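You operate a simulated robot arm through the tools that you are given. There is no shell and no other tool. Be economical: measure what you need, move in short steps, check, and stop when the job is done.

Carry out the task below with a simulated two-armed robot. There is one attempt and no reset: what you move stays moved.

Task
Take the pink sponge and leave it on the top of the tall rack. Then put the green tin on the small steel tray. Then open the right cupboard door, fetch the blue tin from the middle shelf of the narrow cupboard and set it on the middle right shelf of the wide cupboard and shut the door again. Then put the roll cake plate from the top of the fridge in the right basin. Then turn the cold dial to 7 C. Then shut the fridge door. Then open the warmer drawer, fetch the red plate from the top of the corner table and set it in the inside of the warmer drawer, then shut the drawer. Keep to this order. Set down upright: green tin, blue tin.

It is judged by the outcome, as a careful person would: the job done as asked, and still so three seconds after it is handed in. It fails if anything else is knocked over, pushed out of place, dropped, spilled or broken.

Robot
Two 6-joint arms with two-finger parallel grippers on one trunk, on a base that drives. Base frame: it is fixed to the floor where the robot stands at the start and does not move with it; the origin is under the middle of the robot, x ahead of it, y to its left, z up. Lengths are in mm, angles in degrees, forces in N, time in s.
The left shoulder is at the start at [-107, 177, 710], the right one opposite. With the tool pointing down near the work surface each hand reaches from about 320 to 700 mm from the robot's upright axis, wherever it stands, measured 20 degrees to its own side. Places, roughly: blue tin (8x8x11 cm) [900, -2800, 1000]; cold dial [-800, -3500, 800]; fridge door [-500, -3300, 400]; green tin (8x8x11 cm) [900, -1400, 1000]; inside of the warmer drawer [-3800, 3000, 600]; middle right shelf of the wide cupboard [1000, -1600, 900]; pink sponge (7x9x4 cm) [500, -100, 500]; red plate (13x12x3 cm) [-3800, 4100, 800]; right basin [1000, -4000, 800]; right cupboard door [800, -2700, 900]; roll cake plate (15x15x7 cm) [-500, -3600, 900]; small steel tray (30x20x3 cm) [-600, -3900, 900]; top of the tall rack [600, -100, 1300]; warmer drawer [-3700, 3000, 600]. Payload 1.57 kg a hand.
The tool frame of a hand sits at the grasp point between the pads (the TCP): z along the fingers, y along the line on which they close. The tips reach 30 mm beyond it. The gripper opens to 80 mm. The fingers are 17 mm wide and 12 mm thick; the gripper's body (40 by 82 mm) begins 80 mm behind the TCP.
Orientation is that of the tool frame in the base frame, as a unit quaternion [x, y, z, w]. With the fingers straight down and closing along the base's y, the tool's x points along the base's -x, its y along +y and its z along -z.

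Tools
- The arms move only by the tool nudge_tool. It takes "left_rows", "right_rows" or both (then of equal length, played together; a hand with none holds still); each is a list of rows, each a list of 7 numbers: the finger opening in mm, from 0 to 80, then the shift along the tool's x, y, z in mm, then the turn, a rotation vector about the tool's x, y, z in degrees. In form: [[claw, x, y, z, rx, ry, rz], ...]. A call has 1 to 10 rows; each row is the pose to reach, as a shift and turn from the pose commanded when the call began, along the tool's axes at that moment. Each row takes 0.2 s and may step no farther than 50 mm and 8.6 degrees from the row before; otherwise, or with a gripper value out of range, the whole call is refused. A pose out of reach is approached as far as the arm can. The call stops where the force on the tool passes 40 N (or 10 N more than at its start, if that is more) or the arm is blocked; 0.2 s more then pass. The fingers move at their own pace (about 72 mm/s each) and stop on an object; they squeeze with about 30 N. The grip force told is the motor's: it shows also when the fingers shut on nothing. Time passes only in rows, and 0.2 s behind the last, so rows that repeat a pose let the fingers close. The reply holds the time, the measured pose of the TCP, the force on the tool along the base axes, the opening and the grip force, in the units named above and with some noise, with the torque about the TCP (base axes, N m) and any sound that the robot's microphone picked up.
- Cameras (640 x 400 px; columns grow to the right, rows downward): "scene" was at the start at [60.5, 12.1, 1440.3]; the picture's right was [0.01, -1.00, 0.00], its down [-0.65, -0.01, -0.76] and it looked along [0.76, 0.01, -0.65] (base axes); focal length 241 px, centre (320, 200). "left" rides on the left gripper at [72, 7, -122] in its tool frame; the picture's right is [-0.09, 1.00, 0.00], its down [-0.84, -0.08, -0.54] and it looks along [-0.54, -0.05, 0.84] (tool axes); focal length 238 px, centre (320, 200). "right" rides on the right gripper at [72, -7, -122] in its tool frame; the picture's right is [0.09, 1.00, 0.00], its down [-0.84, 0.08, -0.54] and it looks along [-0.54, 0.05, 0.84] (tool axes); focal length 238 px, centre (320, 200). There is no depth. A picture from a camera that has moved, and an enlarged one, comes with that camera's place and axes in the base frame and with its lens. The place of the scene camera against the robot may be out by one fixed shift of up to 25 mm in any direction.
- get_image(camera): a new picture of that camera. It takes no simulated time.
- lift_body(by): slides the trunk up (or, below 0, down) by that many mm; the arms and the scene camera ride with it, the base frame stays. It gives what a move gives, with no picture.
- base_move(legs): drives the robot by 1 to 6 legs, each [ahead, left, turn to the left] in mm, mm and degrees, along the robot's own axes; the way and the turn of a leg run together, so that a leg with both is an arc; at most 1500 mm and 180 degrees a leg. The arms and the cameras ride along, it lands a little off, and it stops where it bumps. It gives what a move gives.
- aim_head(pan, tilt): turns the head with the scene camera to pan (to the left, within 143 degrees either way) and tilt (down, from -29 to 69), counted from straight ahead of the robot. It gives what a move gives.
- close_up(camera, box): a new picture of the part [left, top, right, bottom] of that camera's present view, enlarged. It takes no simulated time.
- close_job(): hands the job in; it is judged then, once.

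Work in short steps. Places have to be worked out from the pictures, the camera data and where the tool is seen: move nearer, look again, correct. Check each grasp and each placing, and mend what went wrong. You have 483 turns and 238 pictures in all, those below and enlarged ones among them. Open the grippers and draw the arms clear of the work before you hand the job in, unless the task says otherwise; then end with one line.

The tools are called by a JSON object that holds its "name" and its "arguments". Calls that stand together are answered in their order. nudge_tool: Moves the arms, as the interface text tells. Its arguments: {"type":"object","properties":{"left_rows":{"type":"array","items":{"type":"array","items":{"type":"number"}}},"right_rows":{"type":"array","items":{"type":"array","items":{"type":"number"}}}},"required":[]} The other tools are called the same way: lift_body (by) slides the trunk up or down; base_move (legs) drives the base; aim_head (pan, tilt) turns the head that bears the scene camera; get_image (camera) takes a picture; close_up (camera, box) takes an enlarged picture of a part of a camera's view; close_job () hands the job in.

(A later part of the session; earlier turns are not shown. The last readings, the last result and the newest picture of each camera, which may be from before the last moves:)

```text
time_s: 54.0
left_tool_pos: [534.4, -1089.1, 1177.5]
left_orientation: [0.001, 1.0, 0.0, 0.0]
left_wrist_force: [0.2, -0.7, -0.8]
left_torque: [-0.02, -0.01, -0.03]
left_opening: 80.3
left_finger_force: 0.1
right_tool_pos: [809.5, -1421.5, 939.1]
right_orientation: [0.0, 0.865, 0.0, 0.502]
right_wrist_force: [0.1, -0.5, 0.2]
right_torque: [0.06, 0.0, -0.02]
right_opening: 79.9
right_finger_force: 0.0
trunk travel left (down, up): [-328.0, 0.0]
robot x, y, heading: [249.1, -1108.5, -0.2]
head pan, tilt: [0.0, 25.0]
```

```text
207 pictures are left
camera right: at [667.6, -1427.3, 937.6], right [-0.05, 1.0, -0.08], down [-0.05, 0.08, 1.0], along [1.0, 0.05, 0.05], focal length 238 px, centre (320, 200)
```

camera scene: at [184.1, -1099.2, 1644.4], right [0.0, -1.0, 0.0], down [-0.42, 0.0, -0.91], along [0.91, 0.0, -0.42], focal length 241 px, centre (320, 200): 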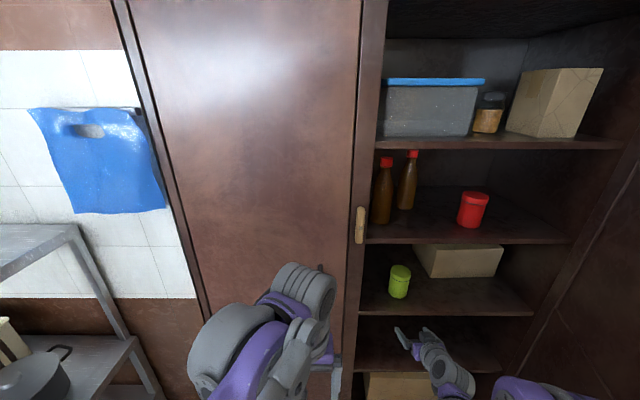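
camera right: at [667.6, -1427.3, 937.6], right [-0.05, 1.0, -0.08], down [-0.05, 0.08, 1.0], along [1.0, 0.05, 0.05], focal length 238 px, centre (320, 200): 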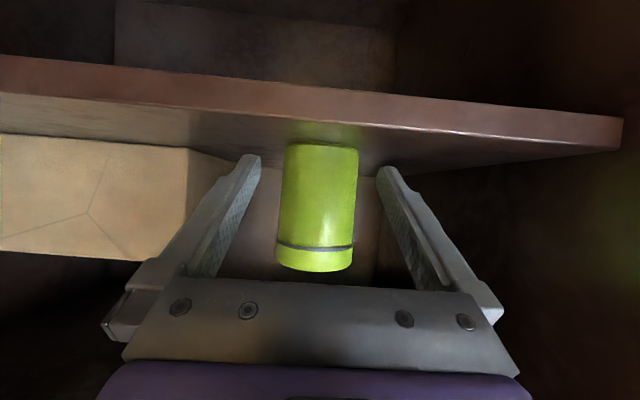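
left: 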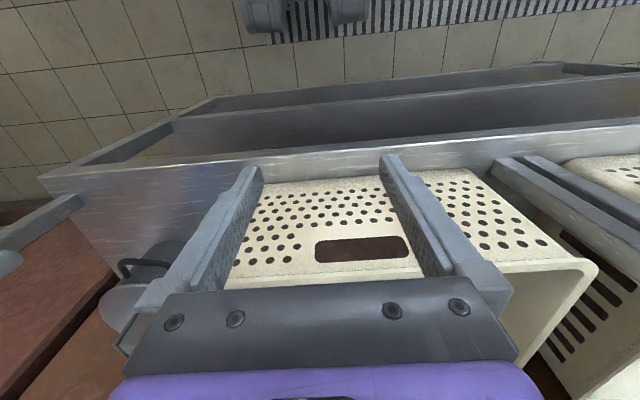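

Aligned within 2 mm; tin centre ≈x 897. Advance 88 mm with the arm.

{"name": "nudge_tool", "arguments": {"right_rows": [[80, -16, 2, 25, 0, 0, 0], [80, -31, 2, 50, 0, 0, 0], [80, -40, 2, 63, 0, 0, 0], [80, -47, 2, 75, 0, 0, 0], [80, -47, 2, 75, 0, 0, 0]]}}

{"name": "get_image", "arguments": {"camera": "right"}}

```text
time_s: 55.2
left_tool_pos: [533.7, -1090.7, 1178.3]
left_orientation: [0.001, 1.0, -0.001, 0.001]
left_wrist_force: [-0.2, -0.1, -0.2]
left_torque: [-0.02, 0.02, 0.04]
left_opening: 79.8
left_finger_force: 0.0
right_tool_pos: [900.0, -1421.2, 943.2]
right_orientation: [0.0, 0.865, -0.001, 0.502]
right_wrist_force: [-0.5, -0.3, -0.4]
right_torque: [-0.01, -0.02, -0.07]
right_opening: 80.1
right_finger_force: 0.1
trunk travel left (down, up): [-328.0, 0.0]
robot x, y, heading: [249.3, -1112.2, -0.1]
head pan, tilt: [0.0, 25.0]
```

```text
206 pictures are left
camera right: at [757.7, -1425.3, 941.9], right [-0.05, 1.0, -0.08], down [-0.05, 0.08, 1.0], along [1.0, 0.05, 0.05], focal length 238 px, centre (320, 200)
```

right: 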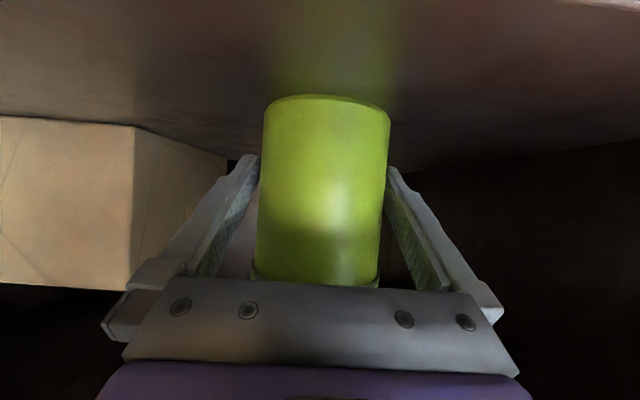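

The tin sits between the pads. Close.

{"name": "nudge_tool", "arguments": {"right_rows": [[70, 0, 0, 0, 0, 0, 0], [60, 0, 0, 0, 0, 0, 0], [55, 0, 0, 0, 0, 0, 0], [55, 0, 0, 0, 0, 0, 0]]}}

```text
time_s: 56.2
left_tool_pos: [535.1, -1089.9, 1177.6]
left_orientation: [0.001, 1.0, 0.0, 0.0]
left_wrist_force: [0.1, -0.3, 1.2]
left_torque: [-0.02, -0.02, -0.02]
left_opening: 80.0
left_finger_force: 0.1
right_tool_pos: [900.7, -1420.5, 942.8]
right_orientation: [0.001, 0.865, 0.0, 0.502]
right_wrist_force: [0.8, 1.6, 0.8]
right_torque: [0.14, 0.02, -0.03]
right_opening: 72.7
right_finger_force: 30.1
trunk travel left (down, up): [-328.0, 0.0]
robot x, y, heading: [246.1, -1110.9, -0.2]
head pan, tilt: [0.0, 25.0]
```

Gripped at 72.7 mm. Lift 40 and back out by driving.

{"name": "nudge_tool", "arguments": {"right_rows": [[55, -17, 0, -10, 0, 0, 0], [55, -35, 0, -20, 0, 0, 0], [55, -35, 0, -20, 0, 0, 0]]}}

{"name": "base_move", "arguments": {"legs": [[-500, 0, 0]]}}

{"name": "get_image", "arguments": {"camera": "right"}}

{"name": "get_image", "arguments": {"camera": "scene"}}

```text
time_s: 57.0
left_tool_pos: [534.9, -1090.0, 1177.7]
left_orientation: [0.0, 1.0, 0.0, 0.0]
left_wrist_force: [-0.6, 1.1, -0.5]
left_torque: [0.0, 0.0, 0.0]
left_opening: 79.9
left_finger_force: 0.0
right_tool_pos: [899.9, -1418.8, 984.2]
right_orientation: [0.0, 0.866, 0.0, 0.501]
right_wrist_force: [-0.8, 0.0, -3.1]
right_torque: [-0.03, -0.02, 0.01]
right_opening: 72.3
right_finger_force: 29.8
trunk travel left (down, up): [-328.0, 0.0]
robot x, y, heading: [247.2, -1111.3, -0.1]
head pan, tilt: [0.0, 25.0]
```

```text
time_s: 60.0
left_tool_pos: [40.4, -1089.6, 1177.7]
left_orientation: [0.0, 1.0, 0.0, -0.001]
left_wrist_force: [-0.6, -0.3, 0.4]
left_torque: [-0.02, -0.03, 0.0]
left_opening: 80.1
left_finger_force: 0.1
right_tool_pos: [404.8, -1419.6, 984.8]
right_orientation: [0.0, 0.865, 0.0, 0.501]
right_wrist_force: [-0.2, 0.1, -3.6]
right_torque: [0.01, 0.02, -0.01]
right_opening: 72.1
right_finger_force: 29.9
trunk travel left (down, up): [-328.0, 0.0]
robot x, y, heading: [-243.6, -1109.6, -0.2]
head pan, tilt: [0.0, 25.0]
```

```text
205 pictures are left
camera right: at [262.8, -1425.5, 983.4], right [-0.04, 1.0, -0.08], down [-0.05, 0.08, 1.0], along [1.0, 0.05, 0.05], focal length 238 px, centre (320, 200)
```

right: 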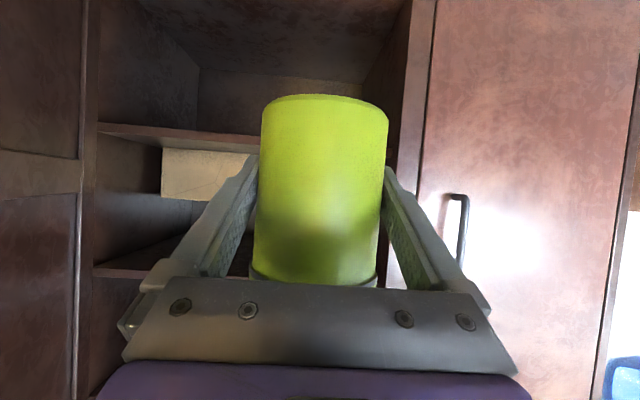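

```text
204 pictures are left
camera scene: at [-188.4, -1098.9, 1644.7], right [0.0, -1.0, 0.0], down [-0.42, 0.0, -0.91], along [0.91, 0.0, -0.42], focal length 241 px, centre (320, 200)
```

scene: 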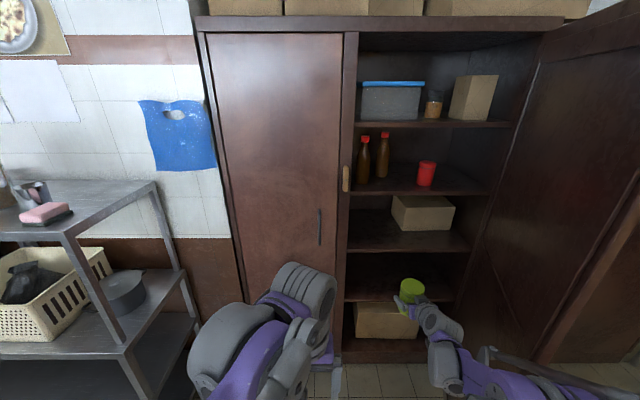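

Tin held upright. Back away further, retract the hand, and look to the right with the head.

{"name": "nudge_tool", "arguments": {"right_rows": [[55, 8, 0, -44, 0, 0, 0], [55, 16, 0, -88, 0, 0, 0], [55, 24, 0, -132, 0, 0, 0], [55, 24, 0, -132, 0, 0, 0]]}}

{"name": "base_move", "arguments": {"legs": [[-300, 0, 0], [0, -400, 0]]}}

{"name": "aim_head", "arguments": {"pan": -80, "tilt": 20}}

{"name": "get_image", "arguments": {"camera": "scene"}}

```text
time_s: 61.0
left_tool_pos: [40.3, -1090.7, 1176.8]
left_orientation: [0.001, 1.0, 0.0, 0.0]
left_wrist_force: [0.1, 0.8, 0.2]
left_torque: [-0.01, -0.02, -0.03]
left_opening: 80.2
left_finger_force: 0.0
right_tool_pos: [280.9, -1417.6, 1027.3]
right_orientation: [0.0, 0.865, 0.0, 0.502]
right_wrist_force: [0.2, 0.4, -4.2]
right_torque: [0.01, 0.02, -0.01]
right_opening: 72.3
right_finger_force: 29.7
trunk travel left (down, up): [-328.0, 0.0]
robot x, y, heading: [-247.9, -1112.6, -0.4]
head pan, tilt: [0.0, 25.0]
```

```text
time_s: 66.6
left_tool_pos: [-260.5, -1481.4, 1178.0]
left_orientation: [0.003, 1.0, -0.001, 0.0]
left_wrist_force: [-0.5, -0.3, -0.3]
left_torque: [0.0, -0.03, -0.01]
left_opening: 80.1
left_finger_force: 0.1
right_tool_pos: [-21.3, -1810.7, 1028.6]
right_orientation: [0.003, 0.865, -0.002, 0.502]
right_wrist_force: [0.5, 0.3, -3.2]
right_torque: [-0.01, 0.04, 0.02]
right_opening: 72.2
right_finger_force: 30.3
trunk travel left (down, up): [-328.0, 0.0]
robot x, y, heading: [-546.0, -1502.8, 0.1]
head pan, tilt: [0.0, 25.0]
```

```text
time_s: 68.1
left_tool_pos: [-260.2, -1482.9, 1177.6]
left_orientation: [0.003, 1.0, 0.001, 0.0]
left_wrist_force: [-0.4, 0.8, 0.0]
left_torque: [0.02, -0.01, -0.02]
left_opening: 80.1
left_finger_force: 0.0
right_tool_pos: [-21.8, -1810.2, 1028.9]
right_orientation: [0.002, 0.865, -0.001, 0.502]
right_wrist_force: [0.4, 0.3, -3.1]
right_torque: [0.01, 0.01, 0.01]
right_opening: 72.3
right_finger_force: 29.7
trunk travel left (down, up): [-328.0, 0.0]
robot x, y, heading: [-543.5, -1500.5, -0.3]
head pan, tilt: [-80.0, 20.0]
```

```text
203 pictures are left
camera scene: at [-565.0, -1581.3, 1652.7], right [-0.99, -0.17, 0.0], down [-0.06, 0.34, -0.94], along [0.16, -0.93, -0.34], focal length 241 px, centre (320, 200)
```

scene: 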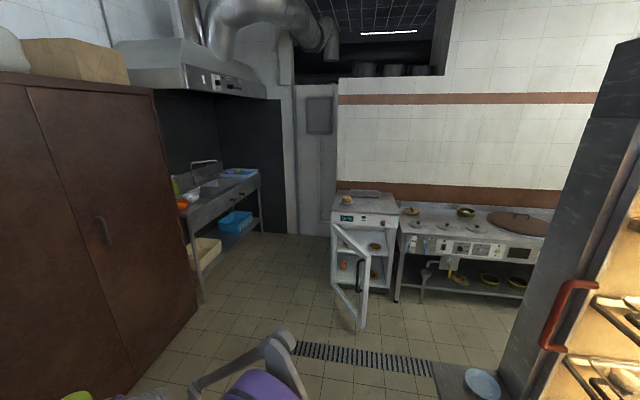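

The small fridge with open glass door, tray and plate on top is ahead along −y. Enlarge it.

{"name": "close_up", "arguments": {"camera": "scene", "box": [310, 170, 470, 330]}}

```text
2.50 times, centred on (390, 250) of scene
camera zoom: at [-565.0, -1581.3, 1652.7], right [-0.99, -0.17, 0.0], down [-0.06, 0.34, -0.94], along [0.16, -0.93, -0.34], focal length 602 px, centre (145, 75)
```

zoom: 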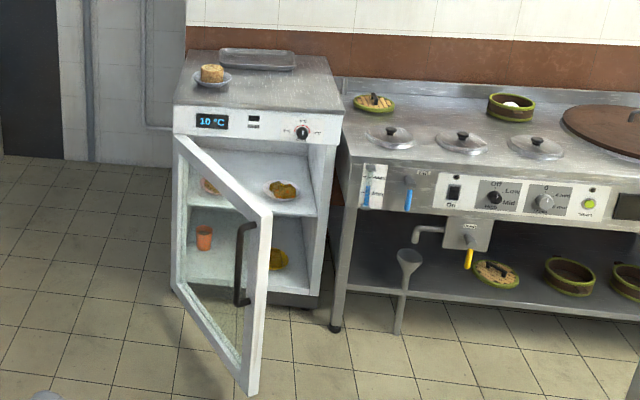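

Plan: approach the fridge top from its left side (free floor). Move to about (−200,−2500), turn to face −y and look.

{"name": "base_move", "arguments": {"legs": [[0, -1000, 0], [300, 0, 0], [0, 0, -90]]}}

{"name": "aim_head", "arguments": {"pan": 0, "tilt": 35}}

{"name": "get_image", "arguments": {"camera": "scene"}}

```text
time_s: 82.6
left_tool_pos: [-224.6, -2783.6, 1177.5]
left_orientation: [0.705, 0.709, 0.0, 0.0]
left_wrist_force: [0.5, 0.7, -0.3]
left_torque: [-0.03, -0.02, -0.03]
left_opening: 80.0
left_finger_force: 0.1
right_tool_pos: [-549.9, -3025.2, 1029.5]
right_orientation: [0.609, 0.614, -0.354, 0.357]
right_wrist_force: [0.5, -0.9, -3.8]
right_torque: [-0.01, -0.01, 0.0]
right_opening: 72.2
right_finger_force: 30.0
trunk travel left (down, up): [-328.0, 0.0]
robot x, y, heading: [-244.7, -2499.6, -89.6]
head pan, tilt: [-80.0, 20.0]
```

```text
time_s: 84.1
left_tool_pos: [-223.7, -2781.5, 1178.2]
left_orientation: [0.705, 0.709, 0.0, 0.0]
left_wrist_force: [0.3, 0.2, 1.0]
left_torque: [0.01, -0.01, 0.03]
left_opening: 80.1
left_finger_force: 0.2
right_tool_pos: [-550.9, -3025.7, 1030.0]
right_orientation: [0.609, 0.614, -0.353, 0.356]
right_wrist_force: [0.5, -0.3, -2.7]
right_torque: [0.01, -0.01, -0.01]
right_opening: 72.4
right_finger_force: 29.9
trunk travel left (down, up): [-328.0, 0.0]
robot x, y, heading: [-246.0, -2496.1, -89.4]
head pan, tilt: [0.0, 35.0]
```

```text
201 pictures are left
camera scene: at [-238.1, -2529.8, 1628.8], right [-1.0, -0.01, 0.0], down [0.0, 0.57, -0.82], along [0.0, -0.82, -0.57], focal length 241 px, centre (320, 200)
```

scene: 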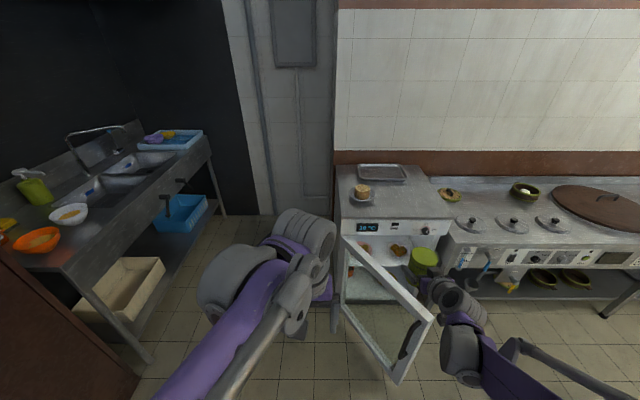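

Fridge top spans x≈−340…−900, tray ≈(−630,−3920), plate ≈(−475,−3630), wall ≈y −4050, sink counter front x≈790. Bring the hand forward/inward and higher before going around to the left of the fridge.

{"name": "nudge_tool", "arguments": {"right_rows": [[55, -25, 34, 16, 0, 0, 0], [55, -49, 68, 31, 0, 0, 0], [55, -74, 102, 47, 0, 0, 0], [55, -98, 137, 63, 0, 0, 0], [55, -123, 171, 78, 0, 0, 0], [55, -147, 205, 94, 0, 0, 0], [55, -147, 205, 94, 0, 0, 0]]}}

{"name": "base_move", "arguments": {"legs": [[500, 300, 0], [0, 0, -45]]}}

{"name": "get_image", "arguments": {"camera": "scene"}}

```text
time_s: 85.7
left_tool_pos: [-223.0, -2781.4, 1177.6]
left_orientation: [0.705, 0.71, 0.0, 0.0]
left_wrist_force: [0.3, 0.1, -0.2]
left_torque: [-0.03, -0.03, -0.01]
left_opening: 79.9
left_finger_force: 0.0
right_tool_pos: [-346.3, -3177.9, 1109.8]
right_orientation: [0.609, 0.614, -0.354, 0.357]
right_wrist_force: [0.8, -0.2, -2.9]
right_torque: [0.03, 0.02, 0.01]
right_opening: 72.3
right_finger_force: 30.0
trunk travel left (down, up): [-328.0, 0.0]
robot x, y, heading: [-247.4, -2497.5, -89.7]
head pan, tilt: [0.0, 35.0]
```

```text
time_s: 91.1
left_tool_pos: [-129.5, -3209.6, 1178.4]
left_orientation: [0.923, 0.385, -0.001, 0.0]
left_wrist_force: [0.3, -0.4, -0.2]
left_torque: [-0.02, -0.03, 0.0]
left_opening: 80.1
left_finger_force: 0.0
right_tool_pos: [-495.0, -3401.7, 1108.6]
right_orientation: [0.798, 0.334, -0.463, 0.194]
right_wrist_force: [0.2, -0.9, -3.7]
right_torque: [0.02, 0.04, -0.01]
right_opening: 72.1
right_finger_force: 30.2
trunk travel left (down, up): [-328.0, 0.0]
robot x, y, heading: [56.5, -2992.3, -134.6]
head pan, tilt: [0.0, 35.0]
```

```text
200 pictures are left
camera scene: at [34.0, -3012.5, 1628.8], right [-0.71, 0.7, 0.0], down [0.4, 0.41, -0.82], along [-0.58, -0.58, -0.57], focal length 241 px, centre (320, 200)
```

scene: 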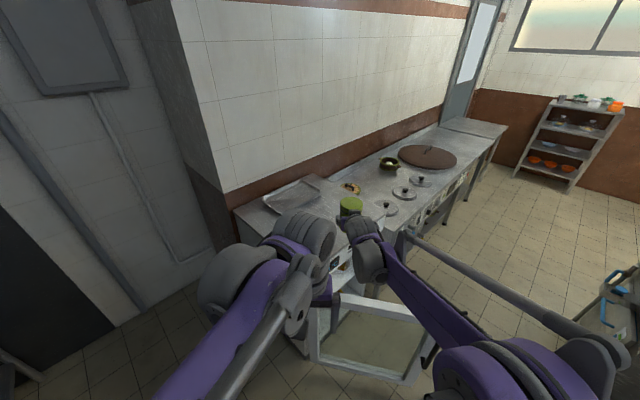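

Path looks free. Strafe left 300, then ahead 280, and check.

{"name": "base_move", "arguments": {"legs": [[0, 300, 0], [280, 0, 0]]}}

{"name": "get_image", "arguments": {"camera": "scene"}}

{"name": "get_image", "arguments": {"camera": "right"}}

```text
time_s: 95.9
left_tool_pos: [-111.6, -3620.5, 1178.1]
left_orientation: [0.922, 0.386, 0.0, 0.0]
left_wrist_force: [-0.2, 0.0, 0.2]
left_torque: [0.03, 0.01, 0.0]
left_opening: 80.0
left_finger_force: 0.1
right_tool_pos: [-476.7, -3815.2, 1108.2]
right_orientation: [0.798, 0.335, -0.462, 0.194]
right_wrist_force: [0.3, 0.1, -3.2]
right_torque: [-0.04, -0.01, -0.04]
right_opening: 72.1
right_finger_force: 30.4
trunk travel left (down, up): [-328.0, 0.0]
robot x, y, heading: [71.9, -3404.0, -134.6]
head pan, tilt: [0.0, 35.0]
```

```text
199 pictures are left
camera scene: at [50.7, -3422.6, 1628.6], right [-0.71, 0.7, 0.0], down [0.4, 0.41, -0.82], along [-0.57, -0.58, -0.57], focal length 241 px, centre (320, 200)
```

scene: 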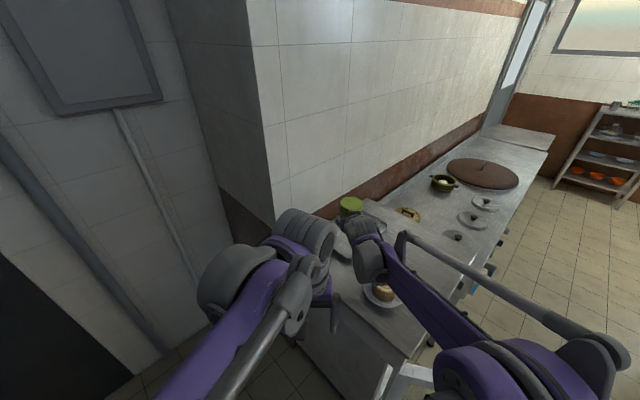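

```text
198 pictures are left
camera right: at [-383.3, -3708.5, 1107.3], right [0.74, -0.66, -0.08], down [0.09, -0.02, 1.0], along [-0.66, -0.75, 0.05], focal length 238 px, centre (320, 200)
```

right: 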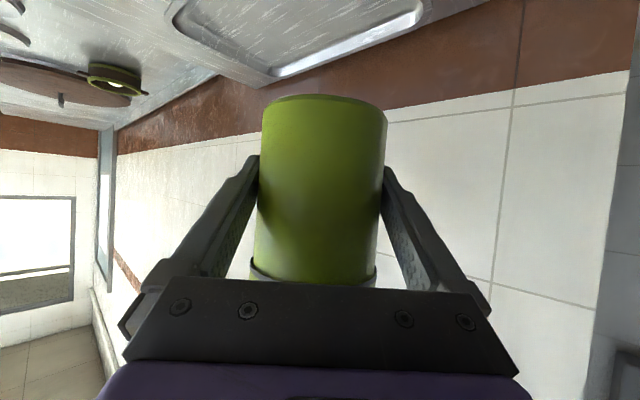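

Tray back rim solves to y≈−3985, x −790…−493, so its centre is ≈(−642,−3885). Advance base 70, extend 60, shift right 40 and lower 60, then look.

{"name": "nudge_tool", "arguments": {"right_rows": [[55, 7, -14, 27, 0, 0, 0], [55, 15, -28, 55, 0, 0, 0], [55, 22, -41, 82, 0, 0, 0], [55, 22, -41, 82, 0, 0, 0]]}}

{"name": "base_move", "arguments": {"legs": [[70, 0, 0]]}}

{"name": "get_image", "arguments": {"camera": "right"}}

{"name": "close_up", "arguments": {"camera": "scene", "box": [280, 160, 480, 320]}}

```text
time_s: 96.9
left_tool_pos: [-111.8, -3621.3, 1177.4]
left_orientation: [0.922, 0.387, 0.0, 0.0]
left_wrist_force: [0.7, -1.1, 0.1]
left_torque: [-0.02, 0.02, -0.01]
left_opening: 80.2
left_finger_force: 0.0
right_tool_pos: [-549.4, -3828.7, 1049.2]
right_orientation: [0.797, 0.336, -0.462, 0.195]
right_wrist_force: [1.1, -0.3, -2.6]
right_torque: [0.03, 0.01, -0.01]
right_opening: 72.4
right_finger_force: 29.7
trunk travel left (down, up): [-328.0, 0.0]
robot x, y, heading: [72.8, -3401.9, -134.5]
head pan, tilt: [0.0, 35.0]
```

```text
time_s: 97.9
left_tool_pos: [-159.7, -3668.8, 1177.2]
left_orientation: [0.923, 0.386, 0.0, 0.001]
left_wrist_force: [-0.1, 0.5, -0.2]
left_torque: [0.01, 0.04, 0.02]
left_opening: 80.1
left_finger_force: 0.1
right_tool_pos: [-595.8, -3876.3, 1048.7]
right_orientation: [0.798, 0.335, -0.462, 0.194]
right_wrist_force: [-0.1, -0.2, -3.4]
right_torque: [0.02, 0.01, 0.0]
right_opening: 72.3
right_finger_force: 30.0
trunk travel left (down, up): [-328.0, 0.0]
robot x, y, heading: [22.6, -3449.8, -134.5]
head pan, tilt: [0.0, 35.0]
```

```text
197 pictures are left
camera right: at [-503.1, -3770.6, 1047.5], right [0.74, -0.66, -0.08], down [0.09, -0.02, 1.0], along [-0.66, -0.75, 0.05], focal length 238 px, centre (320, 200)
```

right: 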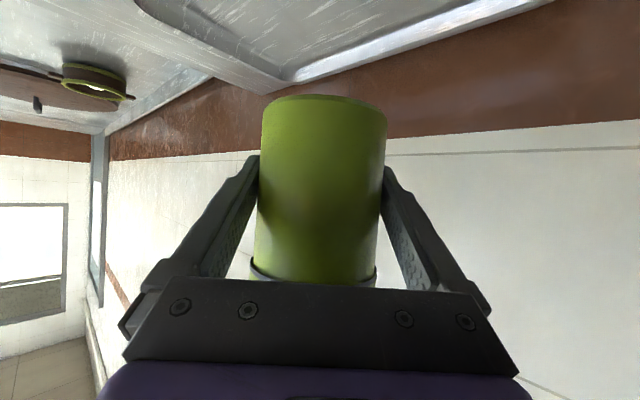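

```text
2.50 times, centred on (380, 240) of scene
camera zoom: at [3.0, -3471.3, 1628.4], right [-0.71, 0.7, 0.0], down [0.4, 0.41, -0.82], along [-0.57, -0.58, -0.57], focal length 602 px, centre (170, 100)
```

zoom: 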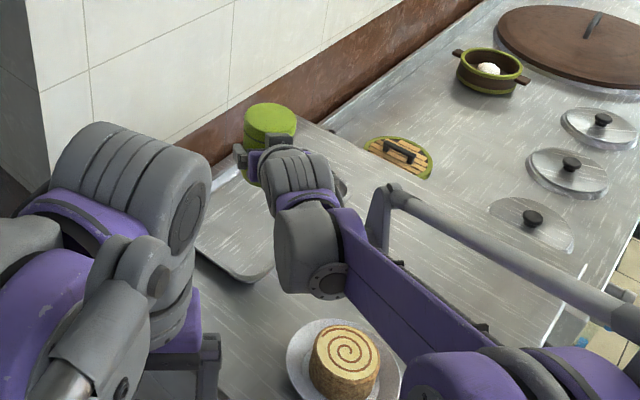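

The tin is above the tray interior. Lower 70 mm and check clearance to the cake.

{"name": "nudge_tool", "arguments": {"right_rows": [[55, 30, 0, 17, 0, 0, 0], [55, 61, 0, 35, 0, 0, 0], [55, 61, 0, 35, 0, 0, 0]]}}

{"name": "close_up", "arguments": {"camera": "scene", "box": [280, 160, 480, 320]}}

{"name": "get_image", "arguments": {"camera": "right"}}

```text
time_s: 98.7
left_tool_pos: [-160.8, -3670.2, 1177.7]
left_orientation: [0.922, 0.387, 0.001, 0.0]
left_wrist_force: [0.4, 0.3, 1.1]
left_torque: [0.0, -0.03, 0.01]
left_opening: 79.9
left_finger_force: 0.1
right_tool_pos: [-598.4, -3879.1, 980.6]
right_orientation: [0.798, 0.336, -0.462, 0.195]
right_wrist_force: [-0.2, 0.2, -3.2]
right_torque: [0.0, -0.02, -0.05]
right_opening: 72.2
right_finger_force: 29.8
trunk travel left (down, up): [-328.0, 0.0]
robot x, y, heading: [25.0, -3450.0, -134.4]
head pan, tilt: [0.0, 35.0]
```

```text
2.50 times, centred on (380, 240) of scene
camera zoom: at [1.8, -3472.5, 1628.9], right [-0.71, 0.7, 0.0], down [0.4, 0.41, -0.82], along [-0.57, -0.58, -0.57], focal length 602 px, centre (170, 100)
```

zoom: 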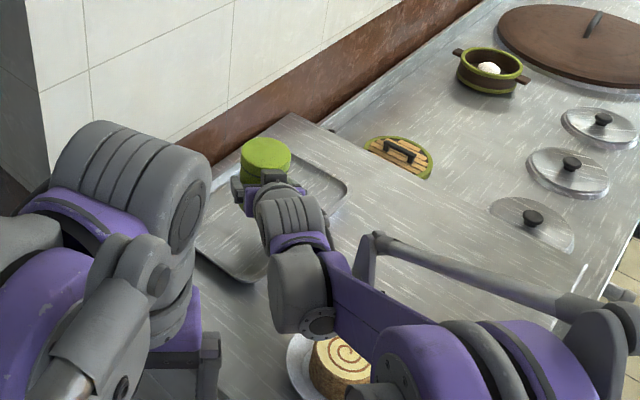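

```text
194 pictures are left
camera right: at [-505.1, -3772.5, 979.5], right [0.74, -0.66, -0.08], down [0.09, -0.02, 1.0], along [-0.66, -0.75, 0.05], focal length 238 px, centre (320, 200)
```

right: 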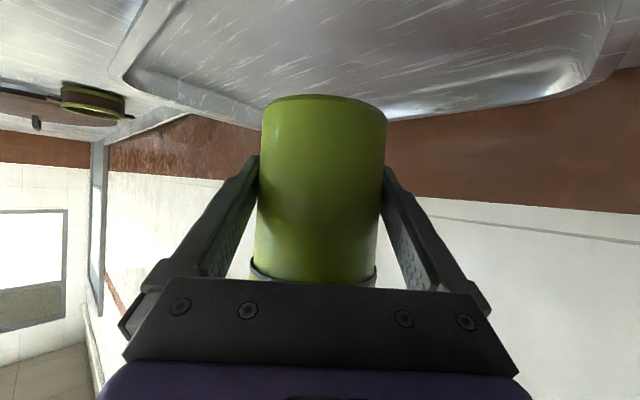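

The forearm passes right above the cake; before lowering further I check clearance with the left camera.

{"name": "get_image", "arguments": {"camera": "left"}}

```text
193 pictures are left
camera left: at [-106.8, -3623.5, 1299.1], right [0.65, -0.76, 0.0], down [-0.64, -0.54, 0.54], along [-0.41, -0.35, -0.84], focal length 238 px, centre (320, 200)
```

left: 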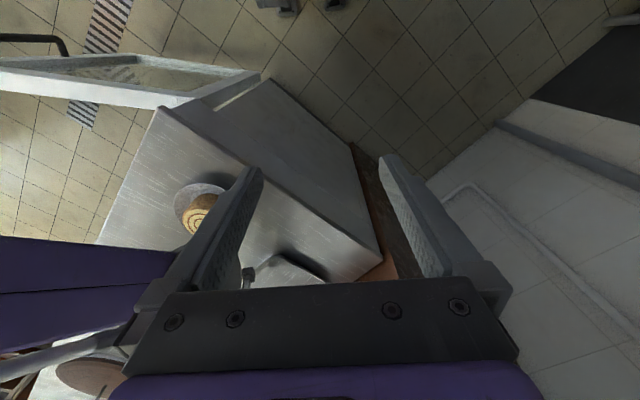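

Fridge top ≈886, cake top ≈960, forearm underside ≈1025; I need about 43 mm more. Lower 22 mm and recheck.

{"name": "nudge_tool", "arguments": {"right_rows": [[55, 10, 0, 5.5, 0, 0, 0], [55, 19, 0, 11, 0, 0, 0], [55, 19, 0, 11, 0, 0, 0]]}}

{"name": "close_up", "arguments": {"camera": "left", "box": [80, 150, 320, 300]}}

{"name": "get_image", "arguments": {"camera": "right"}}

```text
time_s: 99.5
left_tool_pos: [-161.0, -3670.6, 1178.4]
left_orientation: [0.922, 0.387, 0.0, 0.0]
left_wrist_force: [0.5, 0.1, 0.5]
left_torque: [0.04, -0.02, 0.05]
left_opening: 80.2
left_finger_force: 0.2
right_tool_pos: [-597.3, -3878.3, 958.3]
right_orientation: [0.798, 0.335, -0.462, 0.194]
right_wrist_force: [-1.2, 0.3, -2.6]
right_torque: [-0.03, -0.01, 0.0]
right_opening: 72.2
right_finger_force: 30.2
trunk travel left (down, up): [-328.0, 0.0]
robot x, y, heading: [22.5, -3453.0, -134.4]
head pan, tilt: [0.0, 35.0]
```

```text
2.67 times, centred on (200, 225) of left
camera zoom: at [-106.7, -3623.3, 1299.0], right [0.65, -0.76, 0.0], down [-0.64, -0.54, 0.54], along [-0.41, -0.35, -0.84], focal length 636 px, centre (640, 133)
```

zoom: 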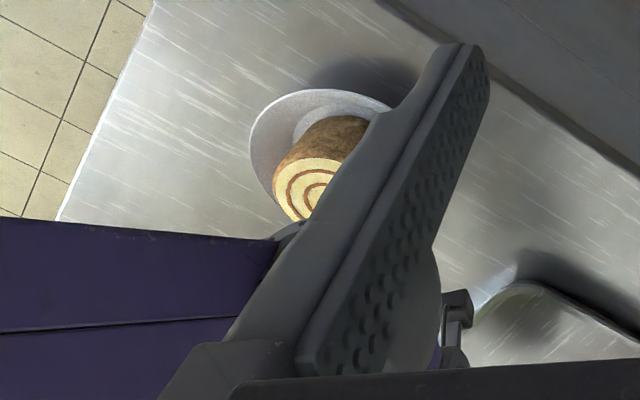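

```text
191 pictures are left
camera right: at [-504.5, -3772.1, 956.8], right [0.74, -0.66, -0.08], down [0.09, -0.02, 1.0], along [-0.66, -0.75, 0.05], focal length 238 px, centre (320, 200)
```

right: 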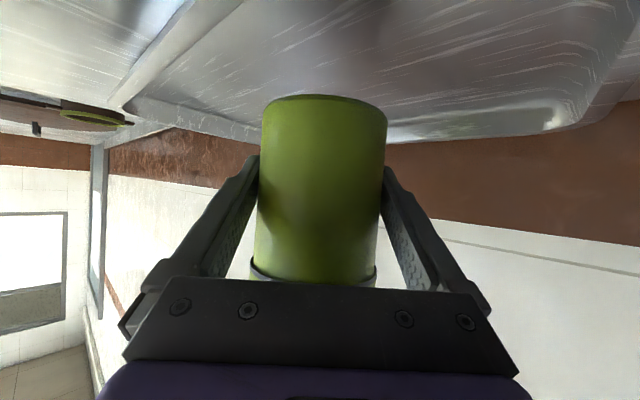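

Forearm is still ≥60 mm above the cake (top ≈940). Lower in small steps to contact.

{"name": "nudge_tool", "arguments": {"right_rows": [[55, 4.3, 0, 2.5, 0, 0, 0], [55, 8.7, 0, 5, 0, 0, 0], [55, 11.3, 0, 6.5, 0, 0, 0], [55, 13, 0, 7.5, 0, 0, 0], [55, 14.7, 0, 8.5, 0, 0, 0], [55, 16.5, 0, 9.5, 0, 0, 0]]}}

{"name": "get_image", "arguments": {"camera": "right"}}

```text
time_s: 100.9
left_tool_pos: [-161.0, -3670.9, 1177.9]
left_orientation: [0.922, 0.387, 0.0, 0.0]
left_wrist_force: [-0.1, -0.5, -0.3]
left_torque: [-0.03, -0.03, 0.02]
left_opening: 80.0
left_finger_force: 0.0
right_tool_pos: [-599.1, -3879.0, 937.5]
right_orientation: [0.797, 0.336, -0.462, 0.195]
right_wrist_force: [0.7, 0.0, -3.4]
right_torque: [0.0, -0.01, -0.02]
right_opening: 72.1
right_finger_force: 29.9
trunk travel left (down, up): [-328.0, 0.0]
robot x, y, heading: [25.9, -3451.3, -134.5]
head pan, tilt: [0.0, 35.0]
```

```text
190 pictures are left
camera right: at [-504.7, -3771.9, 936.8], right [0.74, -0.66, -0.08], down [0.09, -0.02, 1.0], along [-0.66, -0.75, 0.05], focal length 238 px, centre (320, 200)
```

right: 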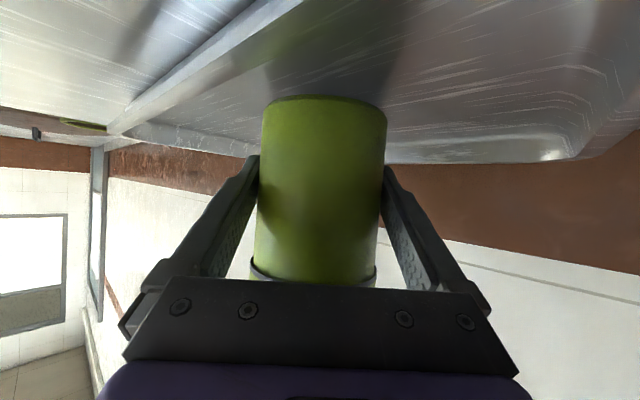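

Not touching yet; continue in 2 mm rows.

{"name": "nudge_tool", "arguments": {"right_rows": [[55, 1.7, 0, 1, 0, 0, 0], [55, 3.5, 0, 2, 0, 0, 0], [55, 5.2, 0, 3, 0, 0, 0], [55, 6.9, 0, 4, 0, 0, 0], [55, 8.7, 0, 5, 0, 0, 0], [55, 10.4, 0, 6, 0, 0, 0]]}}

{"name": "get_image", "arguments": {"camera": "right"}}

{"name": "close_up", "arguments": {"camera": "left", "box": [80, 150, 320, 300]}}

```text
time_s: 102.3
left_tool_pos: [-159.6, -3669.0, 1177.5]
left_orientation: [0.922, 0.387, -0.001, 0.0]
left_wrist_force: [-0.7, -0.6, -0.4]
left_torque: [0.0, 0.0, -0.02]
left_opening: 80.1
left_finger_force: 0.1
right_tool_pos: [-596.4, -3876.5, 927.4]
right_orientation: [0.797, 0.335, -0.463, 0.194]
right_wrist_force: [-2.3, 0.2, 17.7]
right_torque: [-0.34, -0.13, -0.07]
right_opening: 72.3
right_finger_force: 30.0
trunk travel left (down, up): [-328.0, 0.0]
robot x, y, heading: [23.5, -3452.3, -134.5]
head pan, tilt: [0.0, 35.0]
```

```text
189 pictures are left
camera right: at [-503.9, -3771.0, 925.8], right [0.74, -0.67, -0.08], down [0.1, -0.01, 1.0], along [-0.66, -0.75, 0.05], focal length 238 px, centre (320, 200)
```

right: 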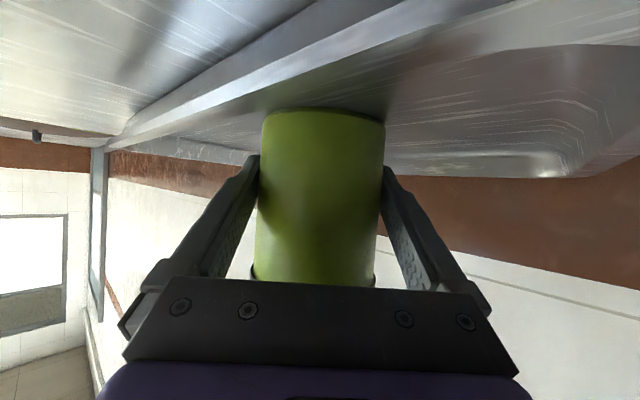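

```text
2.67 times, centred on (200, 225) of left
camera zoom: at [-105.4, -3622.2, 1299.5], right [0.65, -0.76, 0.0], down [-0.64, -0.54, 0.54], along [-0.41, -0.35, -0.84], focal length 636 px, centre (640, 133)
```

zoom: 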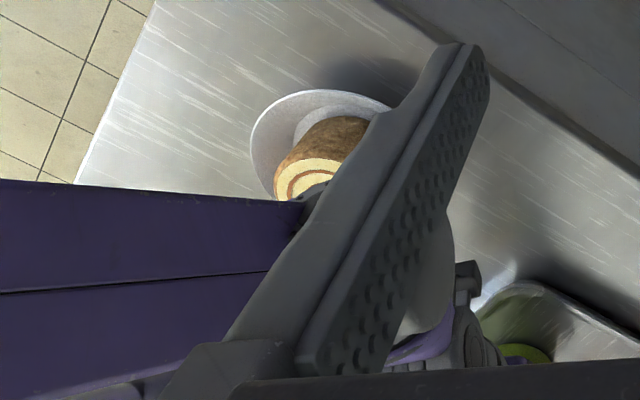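

Contact felt. Ease up, open fully, and withdraw along the tool axis.

{"name": "nudge_tool", "arguments": {"right_rows": [[55, -2, 0, -1, 0, 0, 0], [74, -2, 0, -1, 0, 0, 0], [80, -2, 0, -1, 0, 0, 0], [80, -2, 0, -1, 0, 0, 0], [80, -2, 0, -15, 0, 0, 0], [80, -2, 0, -40, 0, 0, 0], [80, -2, 0, -75, 0, 0, 0]]}}

{"name": "get_image", "arguments": {"camera": "right"}}

```text
time_s: 103.9
left_tool_pos: [-160.1, -3669.4, 1177.7]
left_orientation: [0.922, 0.386, 0.0, 0.0]
left_wrist_force: [-0.2, 0.5, 0.3]
left_torque: [-0.01, -0.02, -0.03]
left_opening: 80.0
left_finger_force: 0.1
right_tool_pos: [-552.3, -3832.3, 965.3]
right_orientation: [0.798, 0.335, -0.462, 0.193]
right_wrist_force: [0.0, 0.3, -0.7]
right_torque: [0.01, 0.01, 0.0]
right_opening: 80.3
right_finger_force: 0.1
trunk travel left (down, up): [-328.0, 0.0]
robot x, y, heading: [27.4, -3452.6, -134.5]
head pan, tilt: [0.0, 35.0]
```

```text
187 pictures are left
camera right: at [-458.8, -3725.4, 964.3], right [0.74, -0.66, -0.08], down [0.09, -0.02, 1.0], along [-0.66, -0.75, 0.05], focal length 238 px, centre (320, 200)
```

right: 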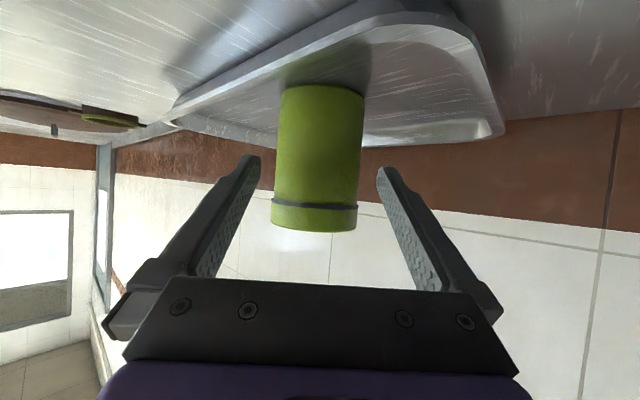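

Green tin stands upright in the tray. Raise the hand, back away and head to the narrow cupboard.

{"name": "nudge_tool", "arguments": {"right_rows": [[80, -40, 0, -23, 0, 0, 0], [80, -80, 0, -46, 0, 0, 0], [80, -120, 0, -70, 0, 0, 0], [80, -150, 0, -87, 0, 0, 0]]}}

{"name": "base_move", "arguments": {"legs": [[-350, 0, 0], [0, -300, 0], [0, 0, 134.5]]}}

{"name": "aim_head", "arguments": {"pan": 0, "tilt": 25}}

{"name": "get_image", "arguments": {"camera": "scene"}}

```text
time_s: 104.9
left_tool_pos: [-160.0, -3670.4, 1177.5]
left_orientation: [0.922, 0.387, 0.0, 0.0]
left_wrist_force: [-0.2, -0.3, 0.4]
left_torque: [0.02, -0.01, 0.0]
left_opening: 79.9
left_finger_force: 0.1
right_tool_pos: [-549.0, -3831.3, 1138.0]
right_orientation: [0.797, 0.335, -0.463, 0.195]
right_wrist_force: [0.2, -1.2, 0.2]
right_torque: [0.02, -0.01, 0.0]
right_opening: 80.2
right_finger_force: 0.1
trunk travel left (down, up): [-328.0, 0.0]
robot x, y, heading: [23.1, -3452.9, -134.5]
head pan, tilt: [0.0, 35.0]
```

```text
time_s: 115.4
left_tool_pos: [349.7, -2985.0, 1177.6]
left_orientation: [0.019, 1.0, -0.001, 0.0]
left_wrist_force: [0.1, -0.6, -0.7]
left_torque: [0.02, -0.03, 0.0]
left_opening: 80.2
left_finger_force: 0.0
right_tool_pos: [731.7, -3163.3, 1136.9]
right_orientation: [0.016, 0.865, -0.009, 0.501]
right_wrist_force: [0.6, 0.3, 1.1]
right_torque: [0.01, 0.0, 0.01]
right_opening: 79.9
right_finger_force: 0.2
trunk travel left (down, up): [-328.0, 0.0]
robot x, y, heading: [61.1, -2993.4, -2.3]
head pan, tilt: [0.0, 35.0]
```

```text
time_s: 116.1
left_tool_pos: [349.2, -2985.0, 1177.3]
left_orientation: [0.019, 1.0, 0.0, 0.0]
left_wrist_force: [-0.5, -0.1, -0.4]
left_torque: [0.03, -0.02, 0.0]
left_opening: 79.8
left_finger_force: 0.0
right_tool_pos: [731.0, -3163.3, 1136.9]
right_orientation: [0.016, 0.865, -0.009, 0.502]
right_wrist_force: [0.9, 0.4, 0.2]
right_torque: [0.04, -0.02, 0.02]
right_opening: 80.1
right_finger_force: 0.1
trunk travel left (down, up): [-328.0, 0.0]
robot x, y, heading: [64.4, -2992.2, -2.2]
head pan, tilt: [0.0, 25.0]
```

```text
186 pictures are left
camera scene: at [120.8, -2984.5, 1644.5], right [-0.04, -1.0, 0.0], down [-0.42, 0.02, -0.91], along [0.91, -0.04, -0.42], focal length 241 px, centre (320, 200)
```

scene: 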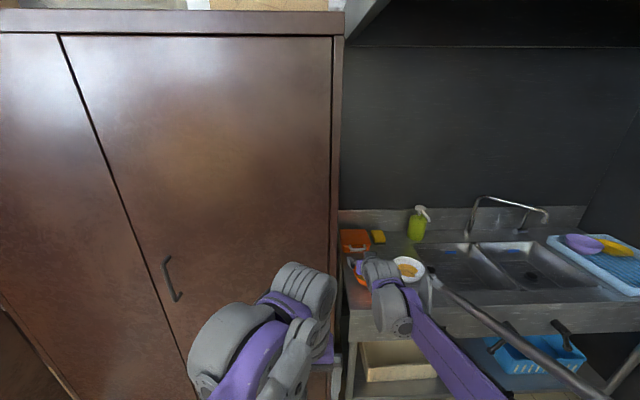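

Back up to see the whole narrow cupboard.

{"name": "base_move", "arguments": {"legs": [[-450, 0, 0], [0, 450, 2.2]]}}

{"name": "get_image", "arguments": {"camera": "scene"}}

```text
time_s: 122.8
left_tool_pos: [-86.7, -2511.0, 1176.6]
left_orientation: [-0.001, 1.0, 0.0, 0.0]
left_wrist_force: [-0.6, -0.2, -0.4]
left_torque: [-0.02, 0.0, -0.04]
left_opening: 80.1
left_finger_force: 0.1
right_tool_pos: [301.3, -2674.5, 1137.3]
right_orientation: [-0.002, 0.865, 0.001, 0.502]
right_wrist_force: [-0.1, 0.3, 0.0]
right_torque: [-0.03, 0.01, 0.02]
right_opening: 79.9
right_finger_force: 0.1
trunk travel left (down, up): [-328.0, 0.0]
robot x, y, heading: [-371.1, -2531.7, 0.1]
head pan, tilt: [0.0, 25.0]
```

```text
185 pictures are left
camera scene: at [-315.3, -2521.0, 1644.6], right [0.0, -1.0, 0.0], down [-0.42, 0.0, -0.91], along [0.91, 0.0, -0.42], focal length 241 px, centre (320, 200)
```

scene: 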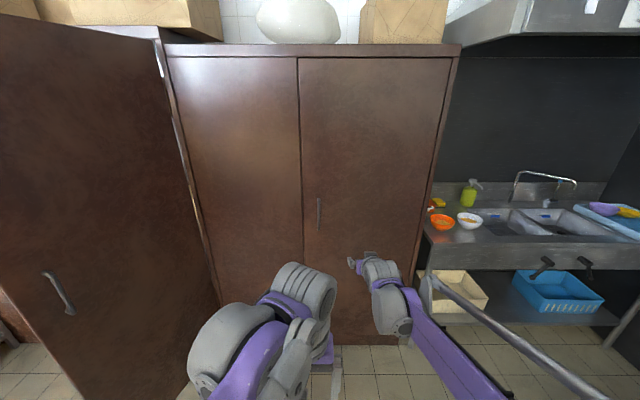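

Handle of the right door is at about (770,−2516), z 970–1160; hinge side around y≈−3065. Shift the hand inward and down, then drive nearer.

{"name": "nudge_tool", "arguments": {"right_rows": [[60, 15, 24, 8, 0, 0, 0], [60, 29, 48, 17, 0, 0, 0], [60, 43, 72, 25, 0, 0, 0], [60, 58, 95, 33, 0, 0, 0], [60, 58, 95, 33, 0, 0, 0]]}}

{"name": "base_move", "arguments": {"legs": [[280, 60, 0]]}}

{"name": "get_image", "arguments": {"camera": "right"}}

{"name": "get_image", "arguments": {"camera": "scene"}}

```text
time_s: 124.0
left_tool_pos: [-87.2, -2511.4, 1178.0]
left_orientation: [-0.001, 1.0, -0.001, 0.0]
left_wrist_force: [0.0, 0.2, 0.1]
left_torque: [0.03, -0.05, 0.01]
left_opening: 80.1
left_finger_force: 0.1
right_tool_pos: [301.5, -2581.2, 1069.3]
right_orientation: [-0.001, 0.865, 0.0, 0.502]
right_wrist_force: [-0.5, 0.7, -1.5]
right_torque: [0.0, -0.01, 0.03]
right_opening: 60.0
right_finger_force: 0.1
trunk travel left (down, up): [-328.0, 0.0]
robot x, y, heading: [-378.3, -2533.3, 0.3]
head pan, tilt: [0.0, 25.0]
```

```text
time_s: 126.0
left_tool_pos: [191.4, -2453.5, 1176.5]
left_orientation: [0.0, 1.0, 0.0, 0.0]
left_wrist_force: [0.1, -0.7, -0.1]
left_torque: [0.03, -0.01, 0.0]
left_opening: 80.1
left_finger_force: 0.1
right_tool_pos: [581.2, -2522.6, 1069.0]
right_orientation: [-0.001, 0.865, 0.0, 0.501]
right_wrist_force: [0.6, 0.0, -0.5]
right_torque: [0.01, 0.04, 0.0]
right_opening: 60.0
right_finger_force: 0.1
trunk travel left (down, up): [-328.0, 0.0]
robot x, y, heading: [-92.8, -2473.8, -0.0]
head pan, tilt: [0.0, 25.0]
```

```text
184 pictures are left
camera right: at [437.2, -2528.8, 1067.1], right [-0.05, 1.0, -0.08], down [-0.05, 0.08, 1.0], along [1.0, 0.05, 0.05], focal length 238 px, centre (320, 200)
```

right: 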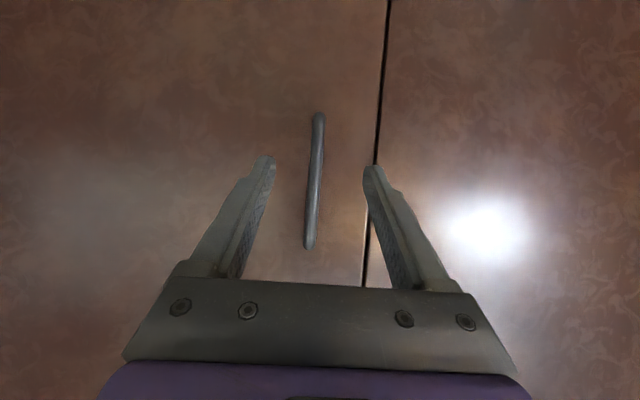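

```text
183 pictures are left
camera scene: at [-37.1, -2461.2, 1644.4], right [0.0, -1.0, 0.0], down [-0.42, 0.0, -0.91], along [0.91, 0.0, -0.42], focal length 241 px, centre (320, 200)
```

scene: 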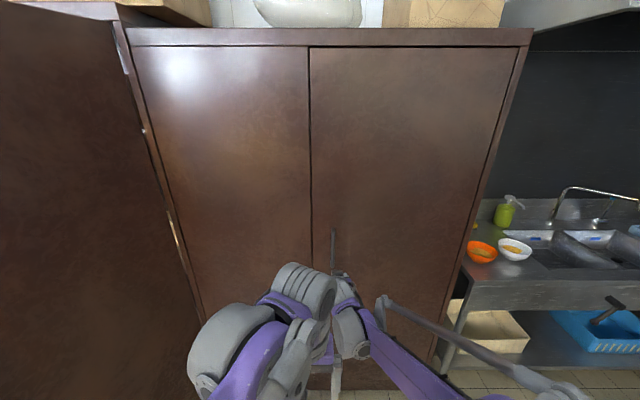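

Laterally aligned with the handle. Drive 70 and compare handle size to get the distance.

{"name": "base_move", "arguments": {"legs": [[70, 0, 0]]}}

{"name": "get_image", "arguments": {"camera": "right"}}

```text
time_s: 127.0
left_tool_pos: [258.7, -2452.9, 1177.4]
left_orientation: [0.002, 1.0, 0.0, 0.0]
left_wrist_force: [0.9, 1.0, -0.1]
left_torque: [-0.06, -0.02, 0.01]
left_opening: 80.2
left_finger_force: 0.1
right_tool_pos: [647.3, -2524.1, 1068.3]
right_orientation: [0.002, 0.865, -0.002, 0.502]
right_wrist_force: [0.0, -0.4, 0.8]
right_torque: [0.01, -0.01, -0.01]
right_opening: 60.2
right_finger_force: 0.0
trunk travel left (down, up): [-328.0, 0.0]
robot x, y, heading: [-21.2, -2472.0, 0.0]
head pan, tilt: [0.0, 25.0]
```

```text
182 pictures are left
camera right: at [504.6, -2530.0, 1066.8], right [-0.04, 1.0, -0.08], down [-0.05, 0.08, 1.0], along [1.0, 0.05, 0.05], focal length 238 px, centre (320, 200)
```

right: 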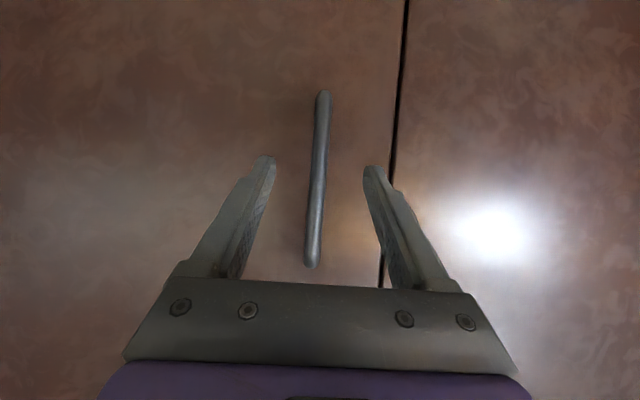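

Handle bar solved at x≈727, aligned in y. Advance 66 mm and close on it.

{"name": "nudge_tool", "arguments": {"right_rows": [[60, -11, 0, 19, 0, 0, 0], [60, -22, 0, 38, 0, 0, 0], [60, -33, 0, 57, 0, 0, 0], [60, -33, 0, 57, 0, 0, 0]]}}

{"name": "get_image", "arguments": {"camera": "right"}}

```text
time_s: 128.0
left_tool_pos: [258.9, -2452.3, 1178.1]
left_orientation: [0.001, 1.0, 0.0, 0.0]
left_wrist_force: [0.9, 0.3, 0.0]
left_torque: [0.0, 0.0, -0.03]
left_opening: 79.8
left_finger_force: 0.1
right_tool_pos: [715.0, -2526.5, 1071.0]
right_orientation: [0.001, 0.865, 0.0, 0.501]
right_wrist_force: [0.4, -0.2, -0.7]
right_torque: [0.01, 0.04, 0.01]
right_opening: 59.9
right_finger_force: 0.0
trunk travel left (down, up): [-328.0, 0.0]
robot x, y, heading: [-22.0, -2472.4, -0.0]
head pan, tilt: [0.0, 25.0]
```

```text
181 pictures are left
camera right: at [571.4, -2530.8, 1068.9], right [-0.04, 1.0, -0.08], down [-0.05, 0.08, 1.0], along [1.0, 0.05, 0.05], focal length 238 px, centre (320, 200)
```

right: 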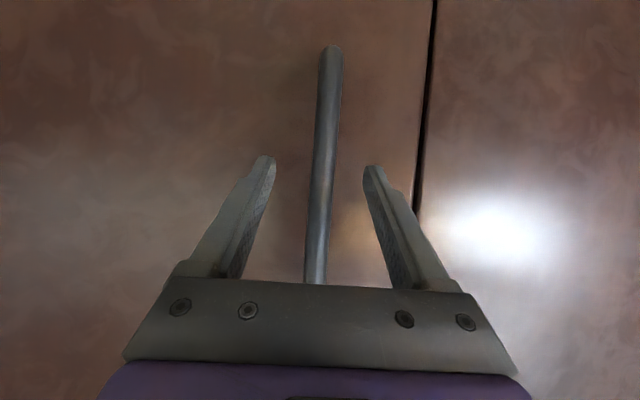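

The bar is between the pads near the tips. Advance 6 mm more and close.

{"name": "nudge_tool", "arguments": {"right_rows": [[60, -3, 0, 5, 0, 0, 0], [40, -3, 0, 5, 0, 0, 0], [20, -3, 0, 5, 0, 0, 0], [5, -3, 0, 5, 0, 0, 0], [5, -3, 0, 5, 0, 0, 0], [5, -3, 0, 5, 0, 0, 0]]}}

```text
time_s: 129.4
left_tool_pos: [259.4, -2451.9, 1177.9]
left_orientation: [0.001, 1.0, 0.0, 0.0]
left_wrist_force: [0.4, -1.4, -0.9]
left_torque: [0.01, -0.01, 0.01]
left_opening: 79.8
left_finger_force: 0.1
right_tool_pos: [721.1, -2524.6, 1070.4]
right_orientation: [0.0, 0.865, -0.001, 0.502]
right_wrist_force: [-0.9, 4.4, -1.2]
right_torque: [0.08, -0.14, 0.08]
right_opening: 15.9
right_finger_force: 31.0
trunk travel left (down, up): [-328.0, 0.0]
robot x, y, heading: [-23.8, -2474.7, -0.1]
head pan, tilt: [0.0, 25.0]
```

Handle gripped (15.9 mm). Pull gently 40 mm and see if the door follows.

{"name": "nudge_tool", "arguments": {"right_rows": [[5, 5, 0, -8.7, 0, 0, 0], [5, 10, -1, -17, 0, 0, 0], [5, 15, -1, -26, 0, 0, 0], [5, 20, -2, -35, 0, 0, 0], [5, 25, -2, -43, 0, 0, 0]]}}

{"name": "get_image", "arguments": {"camera": "scene"}}

```text
time_s: 130.6
left_tool_pos: [258.9, -2453.4, 1178.6]
left_orientation: [0.001, 1.0, 0.0, 0.0]
left_wrist_force: [0.4, -0.1, -0.5]
left_torque: [-0.02, 0.0, -0.02]
left_opening: 79.9
left_finger_force: 0.0
right_tool_pos: [668.7, -2528.6, 1068.9]
right_orientation: [0.002, 0.865, -0.002, 0.502]
right_wrist_force: [1.4, -5.0, 12.4]
right_torque: [-0.08, 0.27, -0.09]
right_opening: 15.8
right_finger_force: 31.4
trunk travel left (down, up): [-328.0, 0.0]
robot x, y, heading: [-27.3, -2471.0, -0.1]
head pan, tilt: [0.0, 25.0]
```

```text
180 pictures are left
camera scene: at [30.6, -2462.5, 1644.7], right [0.0, -1.0, 0.0], down [-0.42, 0.0, -0.91], along [0.91, 0.0, -0.42], focal length 241 px, centre (320, 200)
```

scene: 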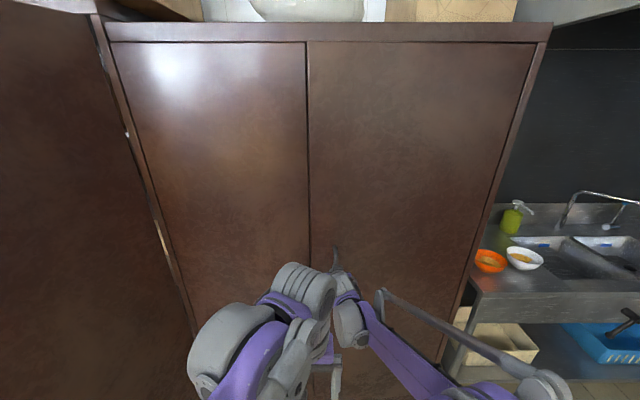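

Enlarge to see whether the door has moved.

{"name": "close_up", "arguments": {"camera": "scene", "box": [240, 20, 560, 220]}}

{"name": "get_image", "arguments": {"camera": "right"}}

```text
2.00 times, centred on (400, 120) of scene
camera zoom: at [30.6, -2462.5, 1644.7], right [0.0, -1.0, 0.0], down [-0.42, 0.0, -0.91], along [0.91, 0.0, -0.42], focal length 481 px, centre (160, 360)
```

zoom: 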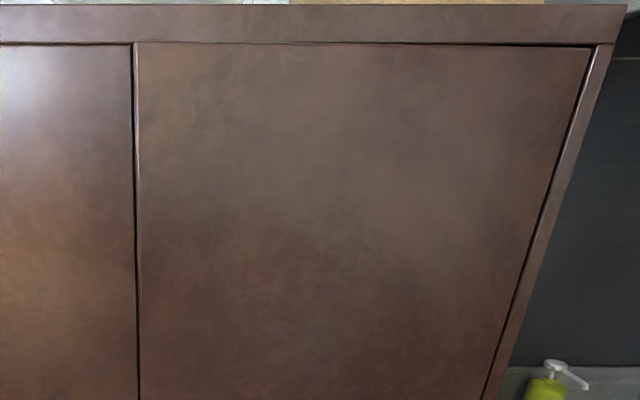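

```text
178 pictures are left
camera right: at [526.7, -2534.9, 1068.2], right [-0.04, 1.0, -0.08], down [-0.05, 0.08, 1.0], along [1.0, 0.05, 0.05], focal length 238 px, centre (320, 200)
```

right: 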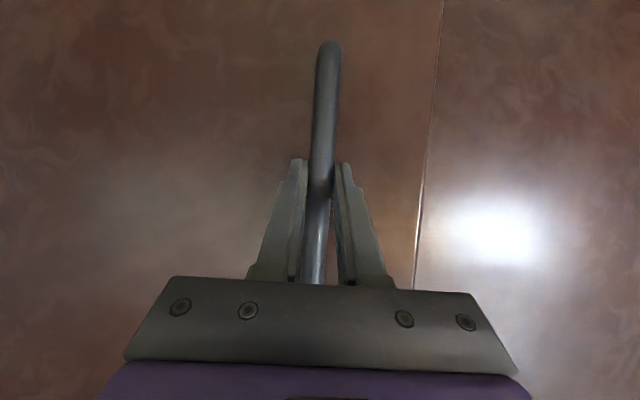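

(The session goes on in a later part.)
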